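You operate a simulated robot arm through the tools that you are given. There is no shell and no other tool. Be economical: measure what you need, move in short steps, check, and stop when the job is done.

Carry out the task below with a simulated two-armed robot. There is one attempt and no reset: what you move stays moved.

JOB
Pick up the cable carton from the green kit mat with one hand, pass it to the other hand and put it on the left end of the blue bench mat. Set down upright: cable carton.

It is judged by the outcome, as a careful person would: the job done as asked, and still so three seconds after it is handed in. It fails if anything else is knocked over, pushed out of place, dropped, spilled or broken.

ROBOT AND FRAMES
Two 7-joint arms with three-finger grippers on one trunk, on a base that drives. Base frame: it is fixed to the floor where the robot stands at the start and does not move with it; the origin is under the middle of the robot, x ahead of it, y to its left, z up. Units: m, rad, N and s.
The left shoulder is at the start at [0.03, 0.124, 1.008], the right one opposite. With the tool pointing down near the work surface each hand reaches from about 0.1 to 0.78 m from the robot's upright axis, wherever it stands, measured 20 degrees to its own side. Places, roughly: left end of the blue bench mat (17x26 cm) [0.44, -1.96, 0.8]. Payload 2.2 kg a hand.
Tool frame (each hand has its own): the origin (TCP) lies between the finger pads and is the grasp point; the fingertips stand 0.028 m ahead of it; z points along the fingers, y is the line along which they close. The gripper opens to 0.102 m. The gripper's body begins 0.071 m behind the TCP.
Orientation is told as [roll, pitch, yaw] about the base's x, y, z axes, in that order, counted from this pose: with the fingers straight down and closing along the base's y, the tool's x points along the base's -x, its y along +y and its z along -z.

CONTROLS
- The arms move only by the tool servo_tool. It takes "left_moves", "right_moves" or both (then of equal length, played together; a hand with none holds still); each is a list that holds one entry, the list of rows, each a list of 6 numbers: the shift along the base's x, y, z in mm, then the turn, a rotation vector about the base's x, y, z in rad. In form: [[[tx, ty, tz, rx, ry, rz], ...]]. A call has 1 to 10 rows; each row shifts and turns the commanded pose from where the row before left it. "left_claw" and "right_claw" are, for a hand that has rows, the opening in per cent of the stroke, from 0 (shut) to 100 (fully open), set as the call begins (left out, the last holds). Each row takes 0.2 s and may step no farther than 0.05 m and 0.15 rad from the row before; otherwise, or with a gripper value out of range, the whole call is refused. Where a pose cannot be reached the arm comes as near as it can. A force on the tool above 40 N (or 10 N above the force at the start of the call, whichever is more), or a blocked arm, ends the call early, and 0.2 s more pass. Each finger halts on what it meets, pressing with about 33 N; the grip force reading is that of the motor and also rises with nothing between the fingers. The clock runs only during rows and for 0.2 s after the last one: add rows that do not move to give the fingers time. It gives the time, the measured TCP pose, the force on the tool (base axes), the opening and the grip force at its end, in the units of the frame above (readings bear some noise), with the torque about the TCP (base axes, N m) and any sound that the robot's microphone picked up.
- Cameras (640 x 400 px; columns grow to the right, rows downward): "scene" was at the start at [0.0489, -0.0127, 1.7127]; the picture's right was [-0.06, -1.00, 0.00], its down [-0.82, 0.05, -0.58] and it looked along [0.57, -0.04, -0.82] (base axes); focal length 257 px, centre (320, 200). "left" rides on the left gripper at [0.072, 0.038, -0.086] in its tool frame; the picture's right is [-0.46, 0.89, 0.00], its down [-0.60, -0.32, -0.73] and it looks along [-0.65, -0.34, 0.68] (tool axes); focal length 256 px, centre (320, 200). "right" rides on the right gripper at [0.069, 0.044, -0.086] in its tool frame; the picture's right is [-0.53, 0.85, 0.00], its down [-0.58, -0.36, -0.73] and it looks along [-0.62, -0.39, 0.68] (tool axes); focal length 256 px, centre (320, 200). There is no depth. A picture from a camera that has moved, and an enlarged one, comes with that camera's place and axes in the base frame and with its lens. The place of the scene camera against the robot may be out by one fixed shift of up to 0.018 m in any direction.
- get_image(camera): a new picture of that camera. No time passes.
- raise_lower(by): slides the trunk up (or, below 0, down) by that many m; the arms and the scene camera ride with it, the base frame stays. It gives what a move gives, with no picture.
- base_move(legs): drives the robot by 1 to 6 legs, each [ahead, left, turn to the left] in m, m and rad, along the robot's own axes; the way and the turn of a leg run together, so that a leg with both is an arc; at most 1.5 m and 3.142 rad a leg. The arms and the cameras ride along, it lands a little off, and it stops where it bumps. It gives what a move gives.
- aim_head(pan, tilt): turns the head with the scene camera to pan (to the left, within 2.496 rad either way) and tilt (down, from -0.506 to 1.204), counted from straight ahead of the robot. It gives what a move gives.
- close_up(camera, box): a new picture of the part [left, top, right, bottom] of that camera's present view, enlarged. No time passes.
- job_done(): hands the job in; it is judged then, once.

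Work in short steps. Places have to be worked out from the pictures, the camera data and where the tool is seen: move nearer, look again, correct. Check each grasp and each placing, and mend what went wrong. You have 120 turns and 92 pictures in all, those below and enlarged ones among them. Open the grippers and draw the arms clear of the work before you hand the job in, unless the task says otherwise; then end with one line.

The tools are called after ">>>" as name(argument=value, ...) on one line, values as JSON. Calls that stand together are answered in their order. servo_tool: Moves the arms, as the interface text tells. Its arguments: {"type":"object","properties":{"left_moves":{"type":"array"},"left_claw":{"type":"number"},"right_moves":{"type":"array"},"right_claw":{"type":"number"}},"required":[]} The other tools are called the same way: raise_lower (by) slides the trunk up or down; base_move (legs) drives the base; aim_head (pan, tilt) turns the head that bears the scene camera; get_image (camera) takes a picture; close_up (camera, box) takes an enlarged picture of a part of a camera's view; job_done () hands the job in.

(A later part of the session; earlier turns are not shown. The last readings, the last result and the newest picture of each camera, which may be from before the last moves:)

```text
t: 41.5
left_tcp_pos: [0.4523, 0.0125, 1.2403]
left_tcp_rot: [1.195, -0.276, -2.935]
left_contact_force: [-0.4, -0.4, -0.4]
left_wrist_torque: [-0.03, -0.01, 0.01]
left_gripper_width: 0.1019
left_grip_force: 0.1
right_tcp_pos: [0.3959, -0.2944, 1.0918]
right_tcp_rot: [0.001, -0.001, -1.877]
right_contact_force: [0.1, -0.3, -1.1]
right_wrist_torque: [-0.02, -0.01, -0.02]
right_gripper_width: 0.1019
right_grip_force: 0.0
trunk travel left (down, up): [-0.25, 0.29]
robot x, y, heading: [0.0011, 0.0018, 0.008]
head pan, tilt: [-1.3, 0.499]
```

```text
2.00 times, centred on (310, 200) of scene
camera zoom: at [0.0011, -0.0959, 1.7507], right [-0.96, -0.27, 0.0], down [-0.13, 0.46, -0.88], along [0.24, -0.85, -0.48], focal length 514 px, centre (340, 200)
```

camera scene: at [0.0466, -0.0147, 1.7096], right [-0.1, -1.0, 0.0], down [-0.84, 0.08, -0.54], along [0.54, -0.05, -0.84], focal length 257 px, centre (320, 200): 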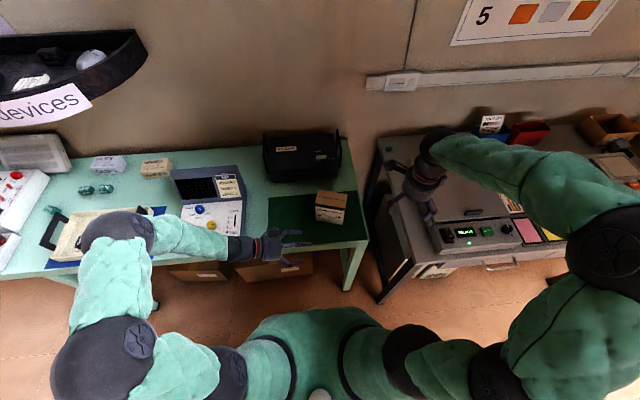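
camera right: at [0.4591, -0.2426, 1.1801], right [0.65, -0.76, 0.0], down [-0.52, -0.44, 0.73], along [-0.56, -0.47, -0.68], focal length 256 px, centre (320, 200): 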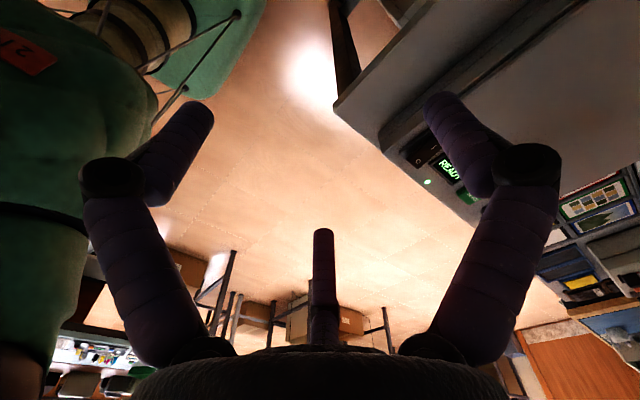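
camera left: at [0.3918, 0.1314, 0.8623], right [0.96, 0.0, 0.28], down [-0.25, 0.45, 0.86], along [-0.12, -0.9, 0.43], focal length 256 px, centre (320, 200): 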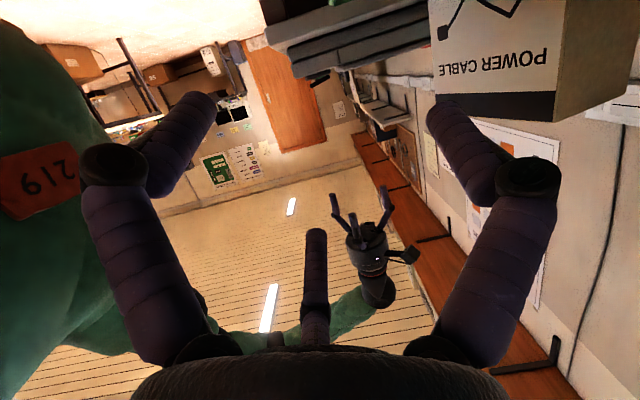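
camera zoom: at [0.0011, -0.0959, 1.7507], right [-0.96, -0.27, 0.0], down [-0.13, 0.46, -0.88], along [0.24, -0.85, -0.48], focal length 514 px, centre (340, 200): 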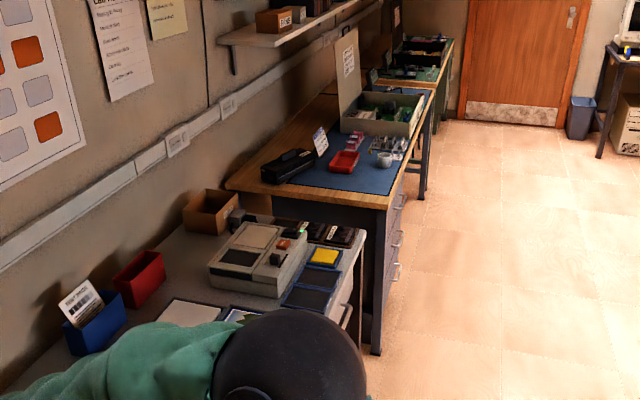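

The near-left part of the blue mat is free and the left bench end is open, so the left hand should place and the right hand should pick. I'll roll the left hand back to its comfortable orientation and move it left, and start returning the right hand to neutral yaw.

>>> servo_tool(left_moves=[[[0, 0, 0, -0.014, 0.139, 0.05], [0, 0, 0, -0.014, 0.139, 0.05], [0, 20, 0, -0.014, 0.139, 0.05], [0, 20, 0, -0.014, 0.139, 0.05], [0, 20, 0, -0.014, 0.139, 0.05], [0, 20, 0, -0.014, 0.139, 0.05]]], right_moves=[[[0, 0, 0, 0, 0, 0.149], [0, 0, 0, 0, 0, 0.149], [0, 0, 0, 0, 0, 0.149], [0, 0, 0, 0, 0, 0.149], [0, 0, 0, 0, 0, 0.149], [0, 0, 0, 0, 0, 0.149]]])

>>> aim_head(pan=-0.1, tilt=1.0)

>>> get_image(camera="scene")

```text
t: 42.9
left_tcp_pos: [0.4531, 0.0935, 1.2395]
left_tcp_rot: [0.831, -1.046, -2.37]
left_contact_force: [0.1, 0.5, 0.5]
left_wrist_torque: [-0.02, 0.0, -0.02]
left_gripper_width: 0.1017
left_grip_force: 0.1
right_tcp_pos: [0.3965, -0.2944, 1.0929]
right_tcp_rot: [0.0, -0.001, -0.981]
right_contact_force: [0.8, 0.0, 1.3]
right_wrist_torque: [0.02, 0.0, -0.02]
right_gripper_width: 0.102
right_grip_force: 0.1
trunk travel left (down, up): [-0.25, 0.29]
robot x, y, heading: [-0.0039, 0.0016, -0.004]
head pan, tilt: [-1.3, 0.499]
```

```text
t: 44.3
left_tcp_pos: [0.4508, 0.0928, 1.239]
left_tcp_rot: [0.836, -1.043, -2.374]
left_contact_force: [-0.4, -0.3, 0.1]
left_wrist_torque: [0.02, 0.0, -0.03]
left_gripper_width: 0.1022
left_grip_force: 0.2
right_tcp_pos: [0.3957, -0.2954, 1.0925]
right_tcp_rot: [0.0, -0.001, -0.982]
right_contact_force: [0.4, 0.2, -0.4]
right_wrist_torque: [0.03, 0.03, -0.02]
right_gripper_width: 0.1021
right_grip_force: 0.1
trunk travel left (down, up): [-0.25, 0.29]
robot x, y, heading: [0.002, -0.0004, -0.001]
head pan, tilt: [-0.099, 1.0]
```

```text
63 pictures are left
camera scene: at [0.046, -0.0152, 1.7097], right [-0.1, -0.99, 0.0], down [-0.84, 0.08, -0.54], along [0.54, -0.05, -0.84], focal length 257 px, centre (320, 200)
```

scene: 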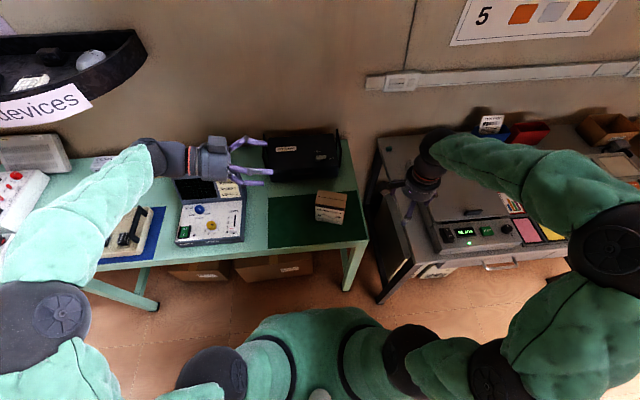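

The left arm now has a relaxed, finger-right posture. I'll move it farther left and keep yawing the right hand toward +1.27.

>>> servo_tool(left_moves=[[[0, 30, 0, 0, 0, 0], [0, 30, 0, 0, 0, 0], [0, 30, 0, 0, 0, 0], [0, 0, 0, 0, 0, 0], [0, 0, 0, 0, 0, 0], [0, 0, 0, 0, 0, 0], [0, 0, 0, 0, 0, 0], [0, 0, 0, 0, 0, 0]]], right_moves=[[[0, 0, 0, 0, 0, 0.149], [0, 0, 0, 0, 0, 0.149], [0, 0, 0, 0, 0, 0.149], [0, 0, 0, 0, 0, 0.149], [0, 0, 0, 0, 0, 0.149], [0, 0, 0, 0, 0, 0.149], [0, 0, 0, 0, 0, 0.149], [0, 0, 0, 0, 0, 0.149]]])

>>> servo_tool(right_moves=[[[0, 0, 0, 0, 0, 0.149], [0, 0, 0, 0, 0, 0.149], [0, 0, 0, 0, 0, 0.149], [0, 0, 0, 0, 0, 0.149], [0, 0, 0, 0, 0, 0.149], [0, 0, 0, 0, 0, 0.149], [0, 0, 0, 0, 0, 0.149], [0, 0, 0, 0, 0, 0]]])

```text
t: 46.1
left_tcp_pos: [0.4538, 0.1826, 1.2401]
left_tcp_rot: [0.835, -1.044, -2.374]
left_contact_force: [-0.2, -0.1, 0.0]
left_wrist_torque: [-0.05, 0.0, 0.01]
left_gripper_width: 0.1022
left_grip_force: 0.0
right_tcp_pos: [0.3947, -0.2948, 1.0941]
right_tcp_rot: [0.002, 0.001, 0.214]
right_contact_force: [0.4, -0.3, -0.6]
right_wrist_torque: [-0.04, 0.05, 0.0]
right_gripper_width: 0.1017
right_grip_force: 0.1
trunk travel left (down, up): [-0.25, 0.29]
robot x, y, heading: [-0.0018, -0.0016, 0.004]
head pan, tilt: [-0.099, 1.0]
```

```text
t: 47.9
left_tcp_pos: [0.4531, 0.1811, 1.2406]
left_tcp_rot: [0.832, -1.042, -2.372]
left_contact_force: [0.0, -0.9, 0.5]
left_wrist_torque: [0.03, 0.0, 0.03]
left_gripper_width: 0.1021
left_grip_force: 0.0
right_tcp_pos: [0.3962, -0.2954, 1.0935]
right_tcp_rot: [0.001, 0.0, 1.255]
right_contact_force: [0.9, -0.5, -0.6]
right_wrist_torque: [-0.04, 0.02, 0.02]
right_gripper_width: 0.102
right_grip_force: 0.1
trunk travel left (down, up): [-0.25, 0.29]
robot x, y, heading: [-0.0005, 0.0012, 0.001]
head pan, tilt: [-0.099, 1.0]
```

The yaw is reached. Next I'll tilt the right hand 0.8 rad so its fingers point left and down.

>>> servo_tool(right_moves=[[[15, 0, 0, 0, 0, 0.015], [15, 0, 0, 0.127, -0.0403, 0], [15, 0, 0, 0.127, -0.0403, 0], [15, 0, 0, 0.127, -0.0403, 0], [0, 0, 0, 0.127, -0.0403, 0], [0, 0, 0, 0.127, -0.0403, 0], [0, 0, 0, 0.127, -0.0403, 0], [0, 0, 0, 0, 0, 0]]], right_claw=100)

>>> get_image(camera="right")

>>> get_image(camera="scene")

```text
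t: 49.7
left_tcp_pos: [0.4532, 0.1824, 1.2405]
left_tcp_rot: [0.833, -1.045, -2.376]
left_contact_force: [-0.2, -0.2, -0.4]
left_wrist_torque: [0.01, -0.01, 0.03]
left_gripper_width: 0.1019
left_grip_force: 0.1
right_tcp_pos: [0.4566, -0.2951, 1.0939]
right_tcp_rot: [-0.005, -0.801, 1.272]
right_contact_force: [0.4, 0.5, 0.3]
right_wrist_torque: [-0.01, 0.01, 0.02]
right_gripper_width: 0.1021
right_grip_force: 0.2
trunk travel left (down, up): [-0.25, 0.29]
robot x, y, heading: [-0.0018, 0.0037, 0.003]
head pan, tilt: [-0.099, 1.0]
```

```text
62 pictures are left
camera right: at [0.3826, -0.3865, 1.1043], right [-0.7, 0.61, 0.38], down [0.31, -0.23, 0.92], along [0.65, 0.76, -0.03], focal length 256 px, centre (320, 200)
```

right: 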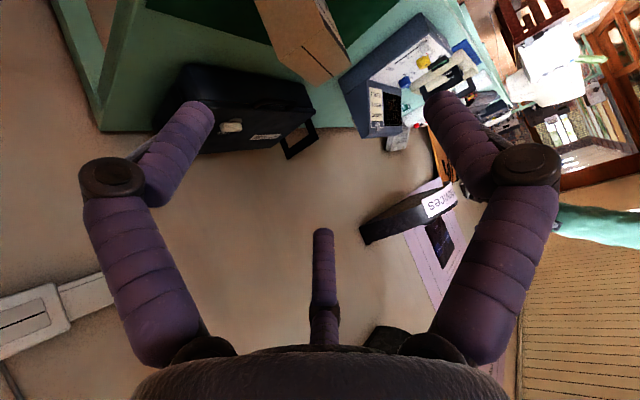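

```text
61 pictures are left
camera scene: at [0.046, -0.0146, 1.7097], right [-0.1, -1.0, 0.0], down [-0.84, 0.08, -0.54], along [0.54, -0.05, -0.84], focal length 257 px, centre (320, 200)
```

scene: 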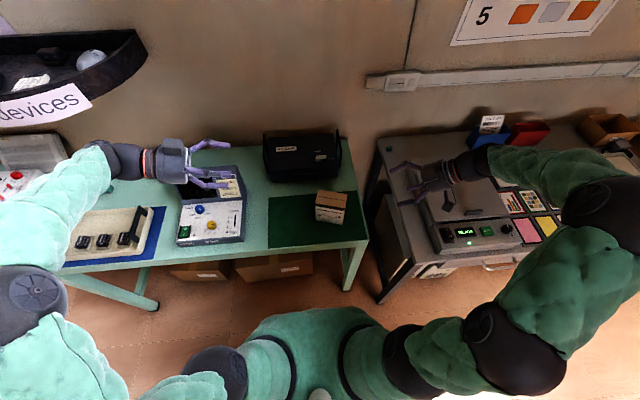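

The right hand is tilted correctly. Moving it to the pre-grasp, to the right of and above the carton.

>>> servo_tool(right_moves=[[[20, 30, 0, 0, 0, 0], [20, 30, 0, 0, 0, 0], [21, 31, 0, 0, 0, 0], [0, 0, -37, 0, 0, 0], [0, 0, -37, 0, 0, 0], [0, 0, -37, 0, 0, 0], [0, 0, -38, 0, 0, 0], [0, 0, 0, 0, 0, 0]]])

>>> get_image(camera="right")

>>> close_up(camera="scene", box=[270, 140, 430, 260])

```text
t: 51.5
left_tcp_pos: [0.4529, 0.1826, 1.2407]
left_tcp_rot: [0.834, -1.042, -2.377]
left_contact_force: [-0.2, -0.4, 0.8]
left_wrist_torque: [-0.01, 0.03, 0.01]
left_gripper_width: 0.102
left_grip_force: 0.1
right_tcp_pos: [0.5177, -0.2039, 0.9427]
right_tcp_rot: [-0.006, -0.799, 1.27]
right_contact_force: [-0.3, -0.4, -0.5]
right_wrist_torque: [0.03, -0.01, 0.0]
right_gripper_width: 0.102
right_grip_force: 0.2
trunk travel left (down, up): [-0.25, 0.29]
robot x, y, heading: [0.0039, 0.0011, 0.001]
head pan, tilt: [-0.099, 1.0]
```

```text
60 pictures are left
camera right: at [0.4439, -0.2957, 0.9552], right [-0.7, 0.61, 0.38], down [0.31, -0.22, 0.92], along [0.65, 0.76, -0.03], focal length 256 px, centre (320, 200)
```

right: 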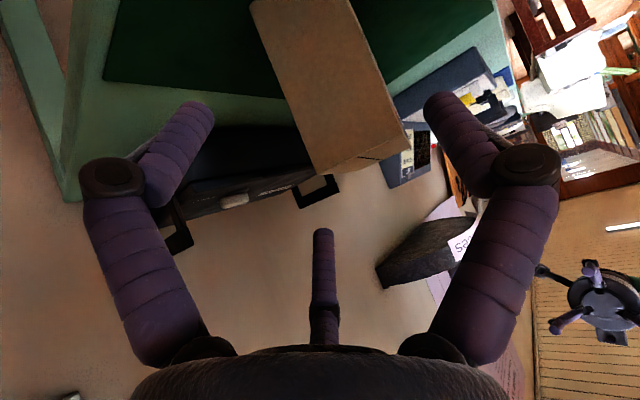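

```text
3.33 times, centred on (350, 200) of scene
camera zoom: at [0.0455, -0.0149, 1.7097], right [-0.1, -1.0, 0.0], down [-0.84, 0.08, -0.54], along [0.54, -0.05, -0.84], focal length 856 px, centre (220, 200)
```

zoom: 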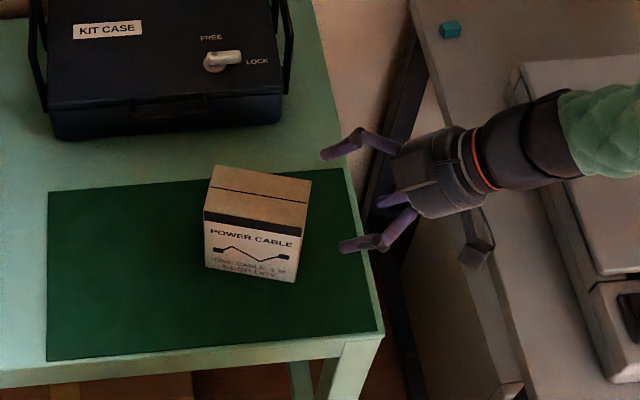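

My predicted corners match the picture to a few millimetres. I'll advance 6 cm along the tool axis, shifted 2 mm back, and look again.

>>> servo_tool(right_moves=[[[3, 8, -8, 0, 0, 0], [3, 8, -8, 0, 0, 0], [3, 8, -8, 0, 0, 0], [2, 8, -8, 0, 0, 0], [2, 8, -8, 0, 0, 0], [0, 0, 0, 0, 0, 0]]])

>>> get_image(camera="right")

>>> close_up(camera="scene", box=[290, 160, 390, 235])

```text
t: 52.9
left_tcp_pos: [0.4525, 0.1815, 1.2404]
left_tcp_rot: [0.834, -1.044, -2.373]
left_contact_force: [-0.4, -0.1, -0.5]
left_wrist_torque: [-0.01, 0.01, 0.02]
left_gripper_width: 0.1022
left_grip_force: 0.0
right_tcp_pos: [0.5306, -0.1651, 0.9048]
right_tcp_rot: [-0.003, -0.799, 1.27]
right_contact_force: [0.1, 0.5, 0.5]
right_wrist_torque: [0.0, 0.02, -0.01]
right_gripper_width: 0.1021
right_grip_force: 0.0
trunk travel left (down, up): [-0.25, 0.29]
robot x, y, heading: [0.0062, -0.0025, 0.002]
head pan, tilt: [-0.099, 1.0]
```

```text
58 pictures are left
camera right: at [0.4568, -0.2559, 0.9153], right [-0.7, 0.61, 0.38], down [0.31, -0.23, 0.92], along [0.65, 0.76, -0.03], focal length 256 px, centre (320, 200)
```

right: 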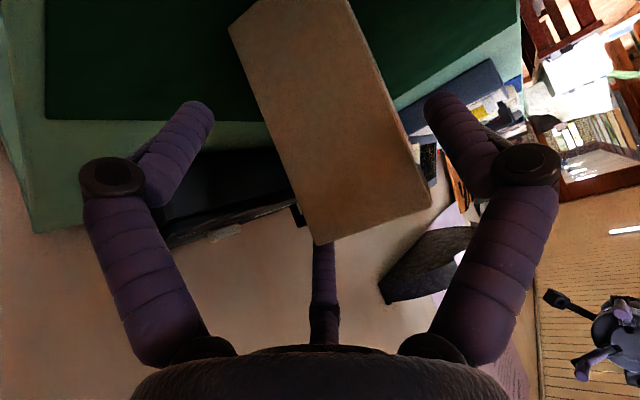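

```text
5.33 times, centred on (340, 198) of scene
camera zoom: at [0.0459, -0.0152, 1.7097], right [-0.1, -1.0, 0.0], down [-0.84, 0.08, -0.54], along [0.54, -0.05, -0.84], focal length 1370 px, centre (213, 213)
```

zoom: 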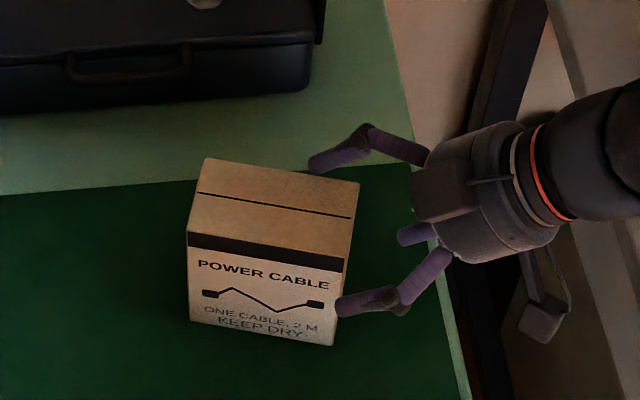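

The thumb clears the front face and the back digits clear the back face. I'll move the last 4 cm slowly.

>>> servo_tool(right_moves=[[[2, 6, -6, 0, 0, 0], [2, 6, -6, 0, 0, 0], [2, 6, -6, 0, 0, 0], [2, 6, -6, 0, 0, 0], [2, 6, -6, 0, 0, 0], [0, 0, 0, 0, 0, 0]]])

>>> get_image(camera="right")

>>> close_up(camera="scene", box=[290, 160, 390, 235])

```text
t: 54.3
left_tcp_pos: [0.4528, 0.1819, 1.2401]
left_tcp_rot: [0.835, -1.045, -2.372]
left_contact_force: [-0.4, -0.1, -0.3]
left_wrist_torque: [-0.02, 0.02, 0.0]
left_gripper_width: 0.1019
left_grip_force: 0.1
right_tcp_pos: [0.5392, -0.1352, 0.8742]
right_tcp_rot: [-0.006, -0.799, 1.271]
right_contact_force: [-0.7, 0.1, -1.0]
right_wrist_torque: [0.04, 0.03, 0.02]
right_gripper_width: 0.1022
right_grip_force: 0.0
trunk travel left (down, up): [-0.25, 0.29]
robot x, y, heading: [-0.0008, -0.002, -0.001]
head pan, tilt: [-0.099, 1.0]
```

```text
56 pictures are left
camera right: at [0.4665, -0.226, 0.8852], right [-0.7, 0.61, 0.38], down [0.31, -0.22, 0.92], along [0.65, 0.76, -0.03], focal length 256 px, centre (320, 200)
```

right: 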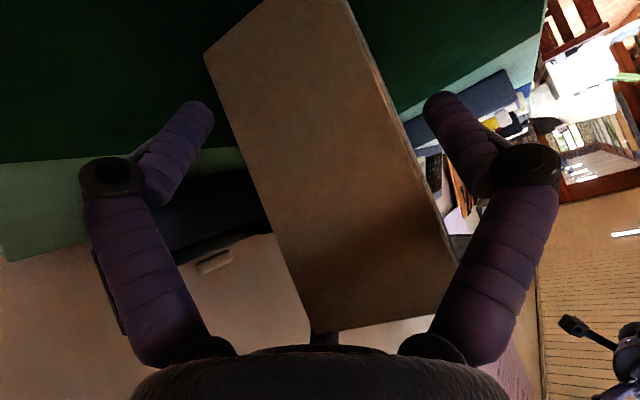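

```text
5.33 times, centred on (340, 198) of scene
camera zoom: at [0.046, -0.0152, 1.7097], right [-0.1, -1.0, 0.0], down [-0.84, 0.08, -0.54], along [0.54, -0.05, -0.84], focal length 1370 px, centre (213, 213)
```

zoom: 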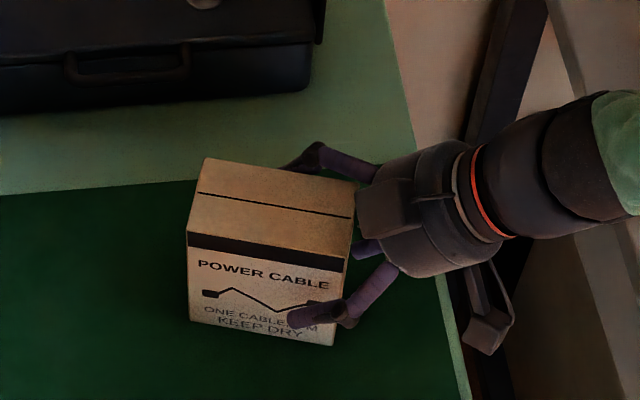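

Digits are straddling the carton and nothing has moved. Closing the right hand.

>>> servo_tool(right_moves=[[[0, 0, 0, 0, 0, 0], [0, 0, 0, 0, 0, 0], [0, 0, 0, 0, 0, 0], [0, 0, 0, 0, 0, 0], [0, 0, 0, 0, 0, 0]]], right_claw=0)

>>> close_up(camera="scene", box=[290, 160, 390, 235])

```text
t: 55.5
left_tcp_pos: [0.4523, 0.181, 1.2408]
left_tcp_rot: [0.833, -1.044, -2.374]
left_contact_force: [-0.2, 0.1, 0.2]
left_wrist_torque: [0.0, -0.03, -0.02]
left_gripper_width: 0.102
left_grip_force: 0.0
right_tcp_pos: [0.5405, -0.135, 0.8752]
right_tcp_rot: [-0.008, -0.799, 1.271]
right_contact_force: [4.9, -4.8, 9.0]
right_wrist_torque: [0.01, 0.05, -0.07]
right_gripper_width: 0.0862
right_grip_force: 32.6
trunk travel left (down, up): [-0.25, 0.29]
robot x, y, heading: [-0.0007, 0.0039, -0.001]
head pan, tilt: [-0.099, 1.0]
```

```text
5.33 times, centred on (340, 198) of scene
camera zoom: at [0.0461, -0.0155, 1.7097], right [-0.1, -1.0, 0.0], down [-0.84, 0.08, -0.54], along [0.54, -0.05, -0.84], focal length 1370 px, centre (213, 213)
```

zoom: 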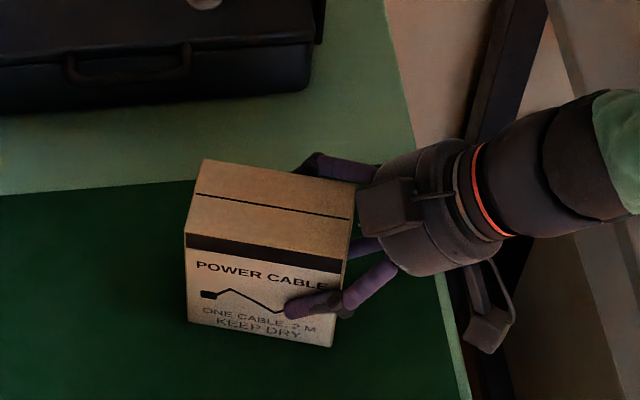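

Gripped with 32.6 N at 0.086 m opening. Now a small lift to test the grip.

>>> servo_tool(right_moves=[[[0, 0, 5, 0, 0, 0], [0, 0, 10, 0, 0, 0], [0, 0, 15, 0, 0, 0], [0, 0, 20, 0, 0, 0], [0, 0, 0, 0, 0, 0]]])

>>> close_up(camera="scene", box=[280, 150, 400, 240])

```text
t: 56.7
left_tcp_pos: [0.4528, 0.1821, 1.2401]
left_tcp_rot: [0.834, -1.043, -2.374]
left_contact_force: [0.4, 0.0, 0.3]
left_wrist_torque: [0.01, 0.0, -0.01]
left_gripper_width: 0.1019
left_grip_force: 0.0
right_tcp_pos: [0.54, -0.1324, 0.9247]
right_tcp_rot: [-0.003, -0.799, 1.27]
right_contact_force: [0.7, -0.2, -3.0]
right_wrist_torque: [-0.09, 0.01, 0.03]
right_gripper_width: 0.086
right_grip_force: 33.2
trunk travel left (down, up): [-0.25, 0.29]
robot x, y, heading: [0.0003, -0.0011, 0.001]
head pan, tilt: [-0.099, 1.0]
```

```text
4.44 times, centred on (340, 195) of scene
camera zoom: at [0.0467, -0.0153, 1.7096], right [-0.1, -1.0, 0.0], down [-0.84, 0.08, -0.54], along [0.54, -0.05, -0.84], focal length 1142 px, centre (231, 222)
```

zoom: 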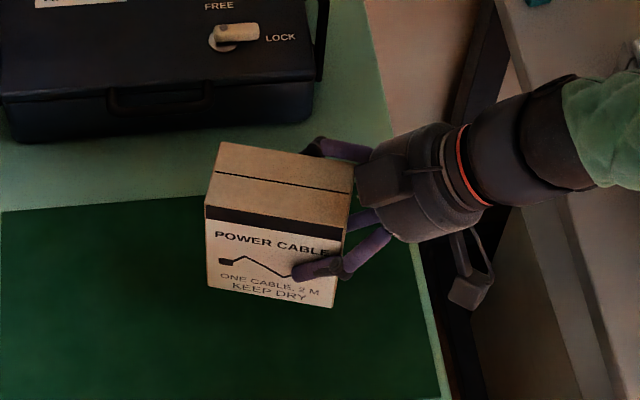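

The carton is held, with a load of about 3 N. I'll lift it higher and toward the robot, then yaw it so its face is square to the base. At the same time the left hand turns to its receiving orientation.

>>> servo_tool(right_moves=[[[0, 0, 40, 0, 0, 0], [-10, 0, 40, 0, 0, 0], [-20, 0, 40, 0, 0, 0], [-20, 0, 40, 0, 0, 0], [-20, 0, 40, 0, 0, 0], [-10, 0, 20, 0, 0, 0.077], [0, 0, 0, 0, 0, 0.077], [0, 0, 0, 0, 0, 0.077], [0, 0, 0, 0, 0, 0.076], [0, 0, 0, 0, 0, 0]]], left_moves=[[[0, 10, 0, 0.06, 0.0937, 0.0215], [0, 10, 0, 0.06, 0.0937, 0.0215], [0, 10, 0, 0.06, 0.0937, 0.0215], [0, 10, 0, 0.06, 0.0937, 0.0215], [0, 0, 0, 0, 0, 0], [0, 0, 0, 0, 0, 0], [0, 0, 0, 0, 0, 0], [0, 0, 0, 0, 0, 0], [0, 0, 0, 0, 0, 0], [0, 0, 0, 0, 0, 0]]], left_claw=100)

>>> get_image(camera="scene")

>>> get_image(camera="left")

>>> get_image(camera="right")

```text
t: 58.9
left_tcp_pos: [0.4527, 0.2223, 1.2398]
left_tcp_rot: [0.002, -0.964, -1.574]
left_contact_force: [-0.4, -0.1, 0.2]
left_wrist_torque: [0.01, 0.01, 0.01]
left_gripper_width: 0.102
left_grip_force: 0.0
right_tcp_pos: [0.4601, -0.1349, 1.1445]
right_tcp_rot: [-0.006, -0.799, 1.58]
right_contact_force: [0.5, 0.4, -2.4]
right_wrist_torque: [-0.07, -0.03, 0.02]
right_gripper_width: 0.0861
right_grip_force: 33.3
trunk travel left (down, up): [-0.25, 0.29]
robot x, y, heading: [-0.0003, 0.0015, 0.003]
head pan, tilt: [-0.099, 1.0]
```

```text
52 pictures are left
camera scene: at [0.0458, -0.0151, 1.7097], right [-0.1, -1.0, 0.0], down [-0.84, 0.08, -0.54], along [0.54, -0.05, -0.84], focal length 257 px, centre (320, 200)
```

scene: 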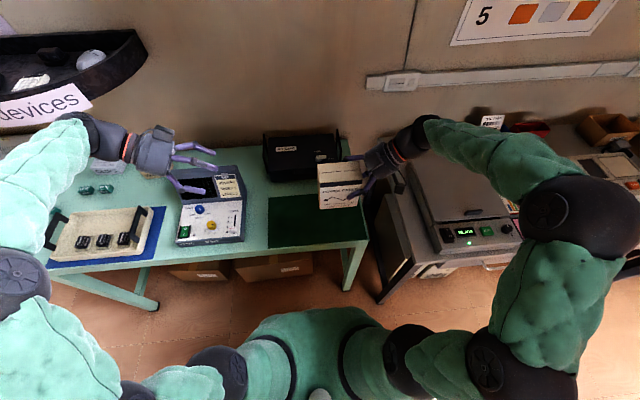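

```text
51 pictures are left
camera left: at [0.4906, 0.3347, 1.2296], right [0.88, -0.27, 0.38], down [-0.32, 0.26, 0.91], along [-0.34, -0.93, 0.14], focal length 256 px, centre (320, 200)
```

left: 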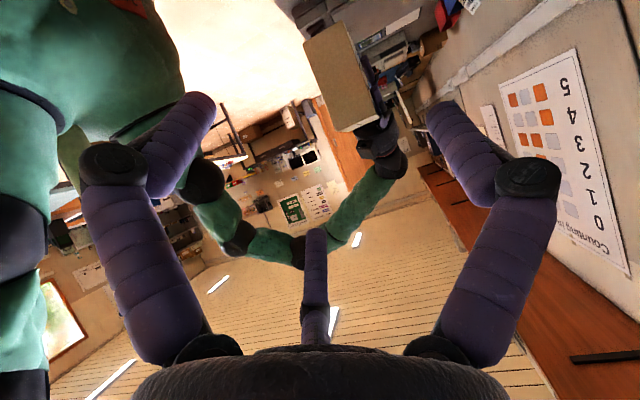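

```text
50 pictures are left
camera right: at [0.4174, -0.244, 1.1554], right [-0.85, 0.37, 0.38], down [0.36, -0.12, 0.92], along [0.39, 0.92, -0.03], focal length 256 px, centre (320, 200)
```

right: 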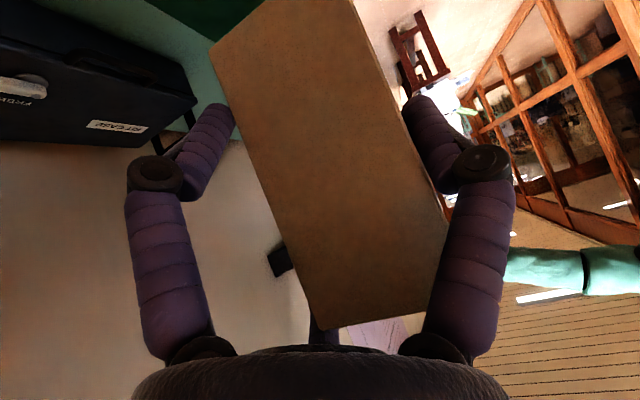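

The carton hangs level. Its centre should be near (0.445, -0.099) with its top at about 1.205. I'll move the left hand to a point 12 cm back along its approach line.

>>> servo_tool(left_moves=[[[-5, -37, -6, 0, 0, 0], [-5, -37, -6, 0, 0, 0], [-5, -37, -6, 0, 0, 0], [-4, -37, -6, 0, 0, 0], [-4, -37, -6, 0, 0, 0], [0, 0, 0, 0, 0, 0]]])

>>> get_image(camera="left")

>>> close_up(camera="scene", box=[250, 110, 430, 240])

```text
t: 60.3
left_tcp_pos: [0.4294, 0.0374, 1.2085]
left_tcp_rot: [0.003, -0.964, -1.572]
left_contact_force: [-0.7, -0.8, 0.5]
left_wrist_torque: [-0.04, 0.03, 0.01]
left_gripper_width: 0.1019
left_grip_force: 0.0
right_tcp_pos: [0.4592, -0.1342, 1.1443]
right_tcp_rot: [-0.004, -0.799, 1.578]
right_contact_force: [0.1, 0.2, -2.5]
right_wrist_torque: [-0.1, -0.01, -0.02]
right_gripper_width: 0.0861
right_grip_force: 32.4
trunk travel left (down, up): [-0.25, 0.29]
robot x, y, heading: [0.0025, -0.0009, -0.001]
head pan, tilt: [-0.099, 1.0]
```

```text
49 pictures are left
camera left: at [0.468, 0.1501, 1.1985], right [0.89, -0.27, 0.38], down [-0.32, 0.26, 0.91], along [-0.34, -0.93, 0.14], focal length 256 px, centre (320, 200)
```

left: 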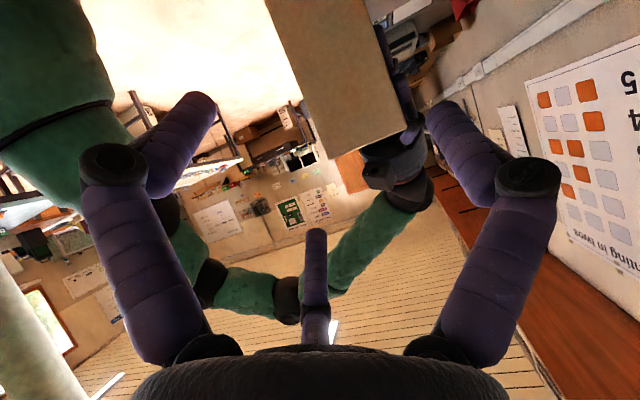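

```text
3.08 times, centred on (340, 175) of scene
camera zoom: at [0.0462, -0.0145, 1.7097], right [-0.1, -1.0, 0.0], down [-0.84, 0.08, -0.54], along [0.54, -0.05, -0.84], focal length 790 px, centre (258, 277)
```

zoom: 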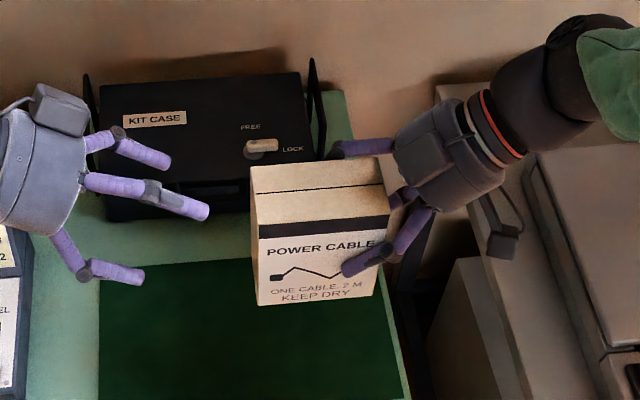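

My predicted carton corners match the left camera view. Advancing the left hand 7 cm along its approach line.

>>> servo_tool(left_moves=[[[0, -10, -7, 0, 0, 0], [0, -10, -7, 0, 0, 0], [0, -10, -7, 0, 0, 0], [0, -10, -7, 0, 0, 0], [0, -10, -7, 0, 0, 0], [0, -10, -6, 0, 0, 0], [0, 0, 0, 0, 0, 0]]])

>>> get_image(camera="left")

>>> close_up(camera="scene", box=[270, 130, 400, 225])

```text
t: 61.9
left_tcp_pos: [0.4292, -0.0242, 1.1683]
left_tcp_rot: [0.003, -0.963, -1.572]
left_contact_force: [0.2, 0.5, 0.6]
left_wrist_torque: [-0.01, 0.0, 0.0]
left_gripper_width: 0.1018
left_grip_force: 0.3
right_tcp_pos: [0.4589, -0.1343, 1.1437]
right_tcp_rot: [-0.004, -0.8, 1.578]
right_contact_force: [-0.9, -0.1, -2.2]
right_wrist_torque: [-0.07, -0.06, 0.03]
right_gripper_width: 0.0861
right_grip_force: 32.8
trunk travel left (down, up): [-0.25, 0.29]
robot x, y, heading: [-0.0023, -0.0034, 0.001]
head pan, tilt: [-0.099, 1.0]
```

```text
47 pictures are left
camera left: at [0.4674, 0.0893, 1.1579], right [0.89, -0.27, 0.38], down [-0.32, 0.26, 0.91], along [-0.34, -0.93, 0.14], focal length 256 px, centre (320, 200)
```

left: 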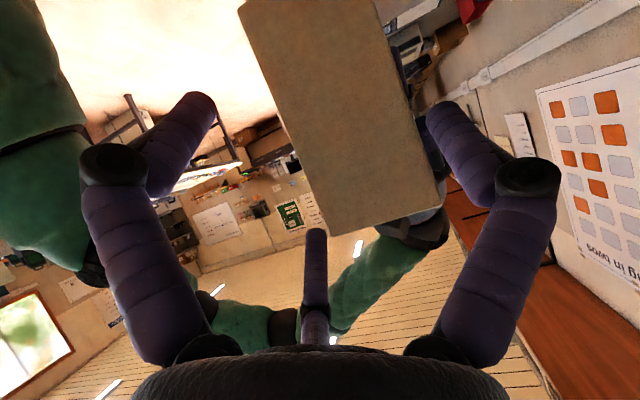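

```text
4.21 times, centred on (335, 178) of scene
camera zoom: at [0.0462, -0.015, 1.7097], right [-0.1, -1.0, 0.0], down [-0.84, 0.08, -0.54], along [0.54, -0.05, -0.84], focal length 1081 px, centre (257, 295)
```

zoom: 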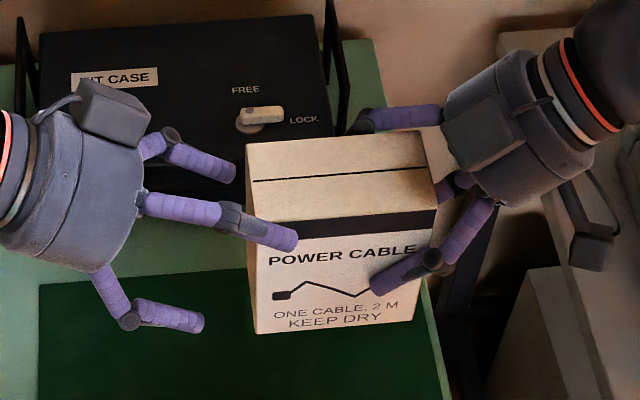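

Everything is threading as planned with no contact. I'll make the final 4.5 cm advance.

>>> servo_tool(left_moves=[[[0, -8, -6, 0, 0, 0], [0, -8, -5, 0, 0, 0], [0, -7, -5, 0, 0, 0], [0, -7, -5, 0, 0, 0], [0, -7, -5, 0, 0, 0], [0, 0, 0, 0, 0, 0]]])

>>> get_image(camera="left")

>>> close_up(camera="scene", box=[270, 130, 400, 225])

```text
t: 63.3
left_tcp_pos: [0.4289, -0.0593, 1.1423]
left_tcp_rot: [0.0, -0.963, -1.572]
left_contact_force: [0.1, -0.4, -0.4]
left_wrist_torque: [0.01, -0.01, 0.01]
left_gripper_width: 0.102
left_grip_force: 0.1
right_tcp_pos: [0.46, -0.1336, 1.1448]
right_tcp_rot: [-0.004, -0.8, 1.578]
right_contact_force: [-0.1, 0.3, -2.5]
right_wrist_torque: [-0.12, -0.05, -0.01]
right_gripper_width: 0.0862
right_grip_force: 33.4
trunk travel left (down, up): [-0.25, 0.29]
robot x, y, heading: [-0.0012, 0.0044, -0.003]
head pan, tilt: [-0.099, 1.0]
```

```text
45 pictures are left
camera left: at [0.4674, 0.0524, 1.1318], right [0.89, -0.27, 0.38], down [-0.32, 0.26, 0.91], along [-0.34, -0.93, 0.14], focal length 256 px, centre (320, 200)
```

left: 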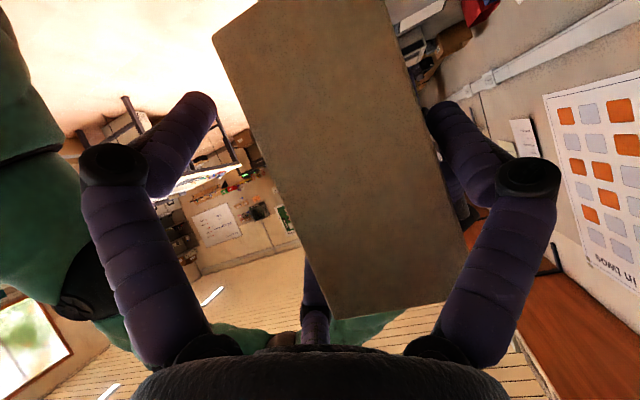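

```text
4.21 times, centred on (335, 178) of scene
camera zoom: at [0.0461, -0.015, 1.7097], right [-0.1, -1.0, 0.0], down [-0.84, 0.08, -0.54], along [0.54, -0.05, -0.84], focal length 1081 px, centre (257, 295)
```

zoom: 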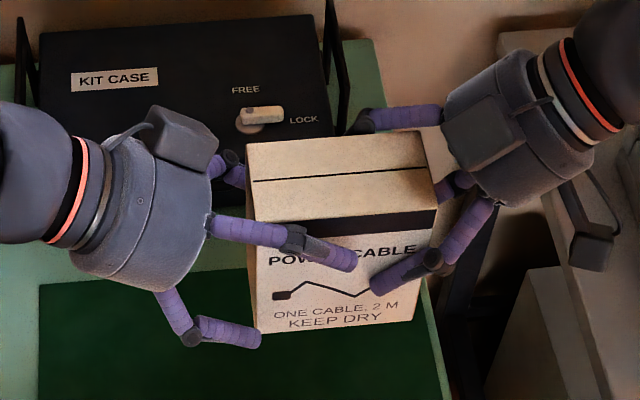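

Both hands interleave cleanly with the carton between them. Closing the left hand.

>>> servo_tool(left_moves=[[[0, 0, 0, 0, 0, 0], [0, 0, 0, 0, 0, 0], [0, 0, 0, 0, 0, 0], [0, 0, 0, 0, 0, 0], [0, 0, 0, 0, 0, 0]]], left_claw=0)

>>> close_up(camera="scene", box=[270, 130, 400, 225])

```text
t: 64.5
left_tcp_pos: [0.4324, -0.0588, 1.1434]
left_tcp_rot: [0.01, -0.962, -1.573]
left_contact_force: [30.3, 14.2, 1.2]
left_wrist_torque: [0.03, 0.36, 1.47]
left_gripper_width: 0.0868
left_grip_force: 33.2
right_tcp_pos: [0.4585, -0.1326, 1.1432]
right_tcp_rot: [0.001, -0.799, 1.578]
right_contact_force: [-31.0, -12.8, -3.2]
right_wrist_torque: [-0.22, -0.48, 1.26]
right_gripper_width: 0.0861
right_grip_force: 33.4
trunk travel left (down, up): [-0.25, 0.29]
robot x, y, heading: [-0.0028, 0.0019, -0.0]
head pan, tilt: [-0.099, 1.0]
```

```text
4.21 times, centred on (335, 178) of scene
camera zoom: at [0.0462, -0.0152, 1.7097], right [-0.1, -1.0, 0.0], down [-0.84, 0.08, -0.54], along [0.54, -0.05, -0.84], focal length 1081 px, centre (257, 295)
```

zoom: 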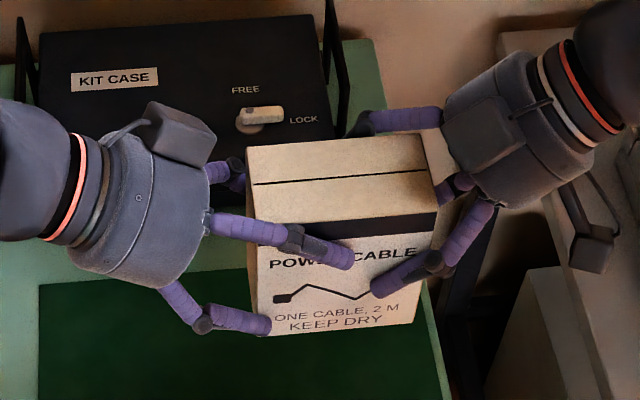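

Both hands grip but strain against each other by about 30 N. I'll shift the left hand +5 mm in x to relieve that before the right one releases.

>>> servo_tool(left_moves=[[[2, 0.5, 0, 0, 0, 0], [2, 0.5, 0, 0, 0, 0], [0, 0, 0, 0, 0, 0], [0, 0, 0, 0, 0, 0]]])

```text
t: 65.5
left_tcp_pos: [0.4333, -0.0594, 1.1438]
left_tcp_rot: [0.003, -0.963, -1.573]
left_contact_force: [17.5, 6.2, 13.0]
left_wrist_torque: [-0.11, -0.33, 0.95]
left_gripper_width: 0.0864
left_grip_force: 32.9
right_tcp_pos: [0.4601, -0.1346, 1.1428]
right_tcp_rot: [0.0, -0.798, 1.576]
right_contact_force: [-16.4, -6.7, -14.6]
right_wrist_torque: [-0.88, 0.0, 0.45]
right_gripper_width: 0.0862
right_grip_force: 32.9
trunk travel left (down, up): [-0.25, 0.29]
robot x, y, heading: [-0.0016, -0.0024, -0.001]
head pan, tilt: [-0.099, 1.0]
```

The strain is nearly halved. One more small shift should relieve x and z.

>>> servo_tool(left_moves=[[[2, 0.5, 0.7, 0, 0, 0], [2, 0.5, 0.7, 0, 0, 0], [0, 0, 0, 0, 0, 0], [0, 0, 0, 0, 0, 0]]])

```text
t: 66.5
left_tcp_pos: [0.4363, -0.0592, 1.1438]
left_tcp_rot: [-0.004, -0.964, -1.574]
left_contact_force: [-15.1, -5.7, 21.4]
left_wrist_torque: [-0.58, -1.29, 0.03]
left_gripper_width: 0.0866
left_grip_force: 33.3
right_tcp_pos: [0.4612, -0.1341, 1.1439]
right_tcp_rot: [-0.008, -0.8, 1.577]
right_contact_force: [14.4, 7.0, -23.4]
right_wrist_torque: [-1.06, 0.74, -1.3]
right_gripper_width: 0.0861
right_grip_force: 32.9
trunk travel left (down, up): [-0.25, 0.29]
robot x, y, heading: [-0.0011, 0.0013, 0.008]
head pan, tilt: [-0.099, 1.0]
```

x overshot a little and z still needs relief, so one more trim.

>>> servo_tool(left_moves=[[[-1.8, -0.5, 1.5, 0, 0, 0], [0, 0, 1.5, 0, 0, 0], [0, 0, 0, 0, 0, 0]]])

```text
t: 67.3
left_tcp_pos: [0.4364, -0.0579, 1.1455]
left_tcp_rot: [-0.004, -0.96, -1.569]
left_contact_force: [-7.6, -8.0, 1.0]
left_wrist_torque: [-0.49, -0.68, -0.05]
left_gripper_width: 0.0861
left_grip_force: 32.9
right_tcp_pos: [0.46, -0.1336, 1.1454]
right_tcp_rot: [-0.005, -0.8, 1.578]
right_contact_force: [9.3, 9.0, -2.4]
right_wrist_torque: [0.36, 0.63, -0.76]
right_gripper_width: 0.086
right_grip_force: 32.9
trunk travel left (down, up): [-0.25, 0.29]
robot x, y, heading: [-0.0007, 0.0024, 0.007]
head pan, tilt: [-0.099, 1.0]
```

The strain is now small. I'll open the right hand while both arms hold still.

>>> servo_tool(right_moves=[[[0, 0, 0, 0, 0, 0], [0, 0, 0, 0, 0, 0], [0, 0, 0, 0, 0, 0], [0, 0, 0, 0, 0, 0]]], right_claw=100)

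>>> close_up(camera="scene", box=[270, 130, 400, 225])

>>> get_image(camera="right")

```text
t: 68.3
left_tcp_pos: [0.436, -0.0583, 1.1466]
left_tcp_rot: [0.005, -0.961, -1.571]
left_contact_force: [-0.2, -0.1, -2.8]
left_wrist_torque: [0.12, 0.0, 0.0]
left_gripper_width: 0.0861
left_grip_force: 32.9
right_tcp_pos: [0.4594, -0.1343, 1.1434]
right_tcp_rot: [-0.005, -0.8, 1.576]
right_contact_force: [0.4, 0.2, -0.7]
right_wrist_torque: [-0.03, 0.01, -0.02]
right_gripper_width: 0.1021
right_grip_force: 0.1
trunk travel left (down, up): [-0.25, 0.29]
robot x, y, heading: [0.0022, 0.0008, -0.001]
head pan, tilt: [-0.099, 1.0]
```

```text
4.21 times, centred on (335, 178) of scene
camera zoom: at [0.0463, -0.0152, 1.7096], right [-0.1, -1.0, 0.0], down [-0.84, 0.08, -0.54], along [0.54, -0.05, -0.84], focal length 1081 px, centre (257, 295)
```

zoom: 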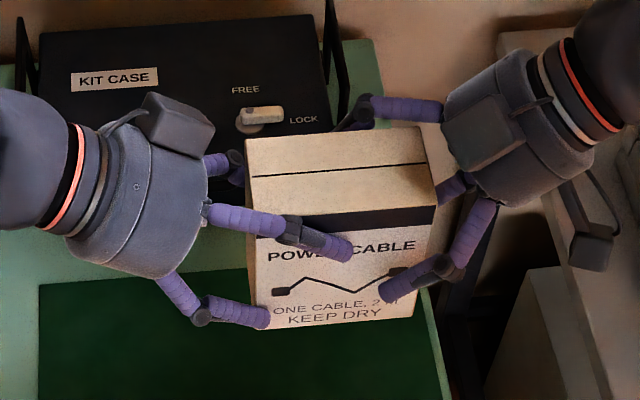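

```text
41 pictures are left
camera right: at [0.4176, -0.2441, 1.1552], right [-0.85, 0.37, 0.38], down [0.36, -0.12, 0.92], along [0.39, 0.92, -0.03], focal length 256 px, centre (320, 200)
```

right: 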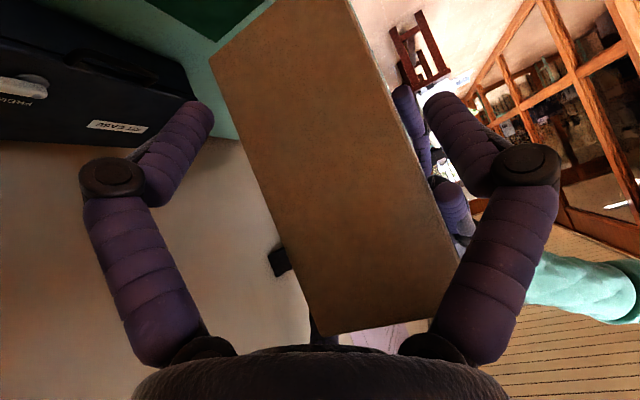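

The left hand holds the carton alone. Withdrawing the right hand straight back along its axis.

>>> servo_tool(right_moves=[[[0, -7, 7, 0, 0, 0], [0, -10, 10, 0, 0, 0], [0, -14, 14, 0, 0, 0], [0, -20, 19, 0, 0, 0], [0, -25, 24, 0, 0, 0], [0, -28, 27, 0, 0, 0], [0, -28, 27, 0, 0, 0], [0, 0, 0, 0, 0, 0]]])

>>> get_image(camera="scene")

```text
t: 70.1
left_tcp_pos: [0.4354, -0.0589, 1.1472]
left_tcp_rot: [0.002, -0.963, -1.571]
left_contact_force: [0.1, -0.5, -2.1]
left_wrist_torque: [0.09, 0.03, -0.01]
left_gripper_width: 0.0859
left_grip_force: 32.9
right_tcp_pos: [0.4601, -0.2675, 1.2723]
right_tcp_rot: [-0.005, -0.799, 1.577]
right_contact_force: [-0.8, 0.2, -0.1]
right_wrist_torque: [-0.01, 0.03, -0.03]
right_gripper_width: 0.102
right_grip_force: 0.1
trunk travel left (down, up): [-0.25, 0.29]
robot x, y, heading: [0.0015, 0.0003, 0.003]
head pan, tilt: [-0.099, 1.0]
```

```text
40 pictures are left
camera scene: at [0.0464, -0.0148, 1.7096], right [-0.1, -1.0, 0.0], down [-0.84, 0.08, -0.54], along [0.54, -0.05, -0.84], focal length 257 px, centre (320, 200)
```

scene: 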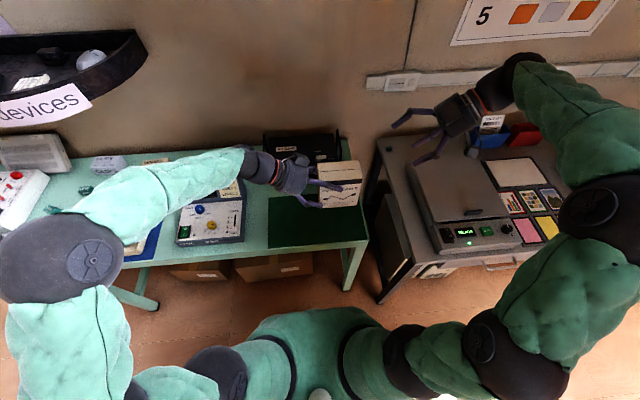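

The handover is complete. I'll back off 0.25 m for clearance and drive sideways to the right, toward the blue mat.

>>> base_move(legs=[[-0.25, 0, 0], [0, -1.0, 0], [0, -0.85, 0]])

>>> get_image(camera="scene")

```text
t: 80.8
left_tcp_pos: [0.1767, -1.9002, 1.147]
left_tcp_rot: [0.001, -0.962, -1.58]
left_contact_force: [0.3, 0.5, -2.5]
left_wrist_torque: [0.1, 0.06, -0.02]
left_gripper_width: 0.0862
left_grip_force: 32.9
right_tcp_pos: [0.2002, -2.1109, 1.2721]
right_tcp_rot: [-0.003, -0.802, 1.57]
right_contact_force: [0.4, 0.3, 0.1]
right_wrist_torque: [0.0, 0.0, 0.0]
right_gripper_width: 0.102
right_grip_force: 0.1
trunk travel left (down, up): [-0.25, 0.29]
robot x, y, heading: [-0.2571, -1.8372, -0.011]
head pan, tilt: [-0.099, 1.0]
```

```text
39 pictures are left
camera scene: at [-0.2116, -1.8546, 1.7096], right [-0.11, -0.99, 0.0], down [-0.84, 0.09, -0.54], along [0.54, -0.06, -0.84], focal length 257 px, centre (320, 200)
```

scene: 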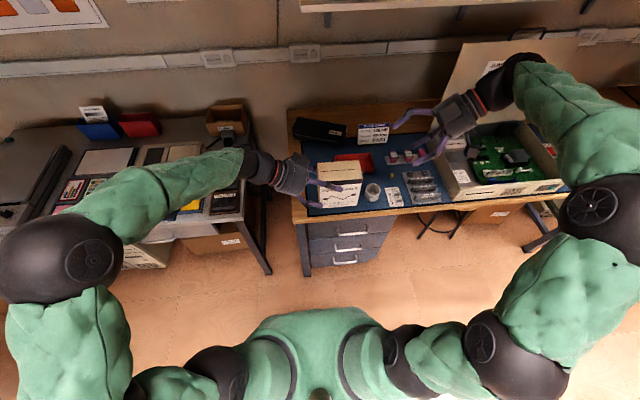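

The left end of the blue mat (about x 0.31–0.57, y -1.85 to -2.05) looks free; the red tray and a ring lie farther right. First I'll draw the right arm back, out of the way.

>>> servo_tool(right_moves=[[[-35, 0, 0, 0, 0, 0], [-35, 0, 0, 0, 0, 0], [-35, 0, 0, 0, 0, 0], [-35, 0, 0, 0, 0, 0], [0, 0, 0, 0, 0, 0]]])

>>> base_move(legs=[[0.12, 0, 0.011]])

>>> get_image(camera="scene")

>>> get_image(camera="left")

```text
t: 82.0
left_tcp_pos: [0.1787, -1.901, 1.1465]
left_tcp_rot: [0.0, -0.963, -1.579]
left_contact_force: [-0.1, -0.3, -2.3]
left_wrist_torque: [0.08, 0.03, -0.03]
left_gripper_width: 0.0863
left_grip_force: 32.8
right_tcp_pos: [0.0609, -2.1112, 1.2718]
right_tcp_rot: [-0.002, -0.802, 1.567]
right_contact_force: [-0.7, 0.0, 0.3]
right_wrist_torque: [0.02, 0.04, 0.04]
right_gripper_width: 0.1019
right_grip_force: 0.2
trunk travel left (down, up): [-0.25, 0.29]
robot x, y, heading: [-0.2575, -1.8376, -0.009]
head pan, tilt: [-0.099, 1.0]
```

```text
t: 83.2
left_tcp_pos: [0.2991, -1.8967, 1.1473]
left_tcp_rot: [-0.003, -0.962, -1.57]
left_contact_force: [0.7, 0.0, -2.6]
left_wrist_torque: [0.09, 0.06, -0.05]
left_gripper_width: 0.086
left_grip_force: 32.9
right_tcp_pos: [0.1853, -2.1075, 1.2719]
right_tcp_rot: [-0.002, -0.8, 1.579]
right_contact_force: [0.1, -0.1, -0.4]
right_wrist_torque: [-0.02, 0.04, 0.09]
right_gripper_width: 0.1023
right_grip_force: 0.0
trunk travel left (down, up): [-0.25, 0.29]
robot x, y, heading: [-0.1362, -1.8359, 0.005]
head pan, tilt: [-0.099, 1.0]
```

```text
38 pictures are left
camera scene: at [-0.0898, -1.8539, 1.7096], right [-0.1, -1.0, 0.0], down [-0.84, 0.08, -0.54], along [0.54, -0.05, -0.84], focal length 257 px, centre (320, 200)
```

scene: 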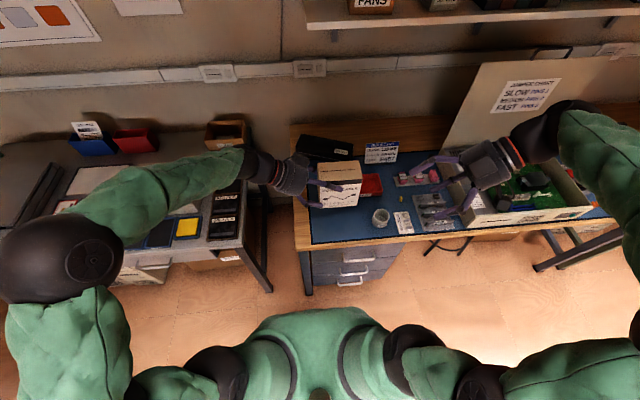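

```text
37 pictures are left
camera left: at [0.3369, -1.784, 1.1357], right [0.89, -0.26, 0.38], down [-0.32, 0.25, 0.91], along [-0.34, -0.93, 0.14], focal length 256 px, centre (320, 200)
```

left: 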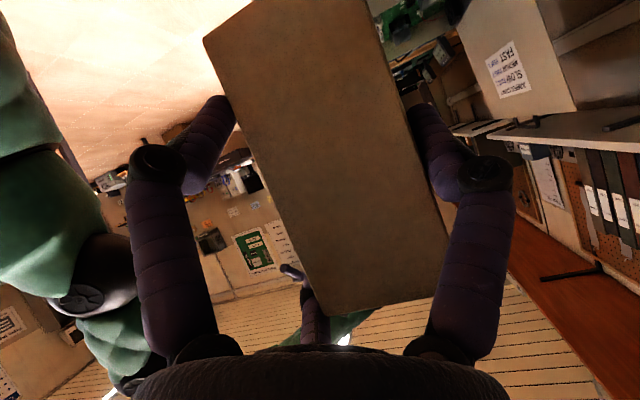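

The mat's left end is clear. I'll extend the left arm to put the carton over about (0.435, -1.955), still high.

>>> servo_tool(left_moves=[[[30, -5, 0, 0, 0, 0], [30, -5, 0, 0, 0, 0], [30, -5, 0, 0, 0, 0], [30, -5, 0, 0, 0, 0], [0, 0, -35, 0, 0, 0], [0, 0, -35, 0, 0, 0], [0, 0, -35, 0, 0, 0], [0, 0, 0, 0, 0, 0]]])

>>> get_image(camera="scene")

```text
t: 85.0
left_tcp_pos: [0.4184, -1.9162, 1.0431]
left_tcp_rot: [0.002, -0.963, -1.571]
left_contact_force: [0.5, -0.8, -2.1]
left_wrist_torque: [0.08, 0.02, 0.0]
left_gripper_width: 0.086
left_grip_force: 33.2
right_tcp_pos: [0.1836, -2.1074, 1.273]
right_tcp_rot: [-0.004, -0.799, 1.58]
right_contact_force: [-0.2, -0.2, 0.6]
right_wrist_torque: [-0.02, 0.01, -0.02]
right_gripper_width: 0.102
right_grip_force: 0.0
trunk travel left (down, up): [-0.25, 0.29]
robot x, y, heading: [-0.1365, -1.8416, 0.005]
head pan, tilt: [-0.099, 1.0]
```

```text
36 pictures are left
camera scene: at [-0.0921, -1.8541, 1.7097], right [-0.1, -1.0, 0.0], down [-0.84, 0.08, -0.54], along [0.54, -0.05, -0.84], focal length 257 px, centre (320, 200)
```

scene: 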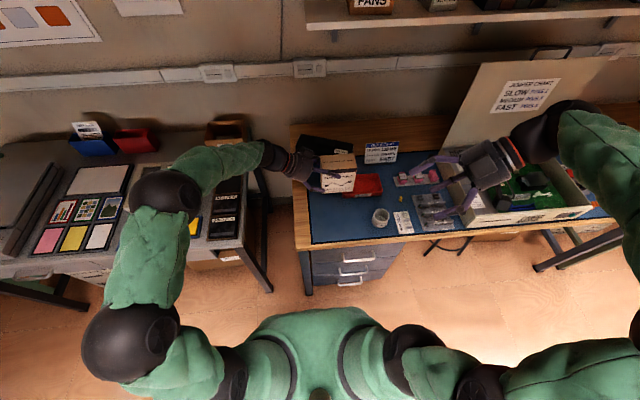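

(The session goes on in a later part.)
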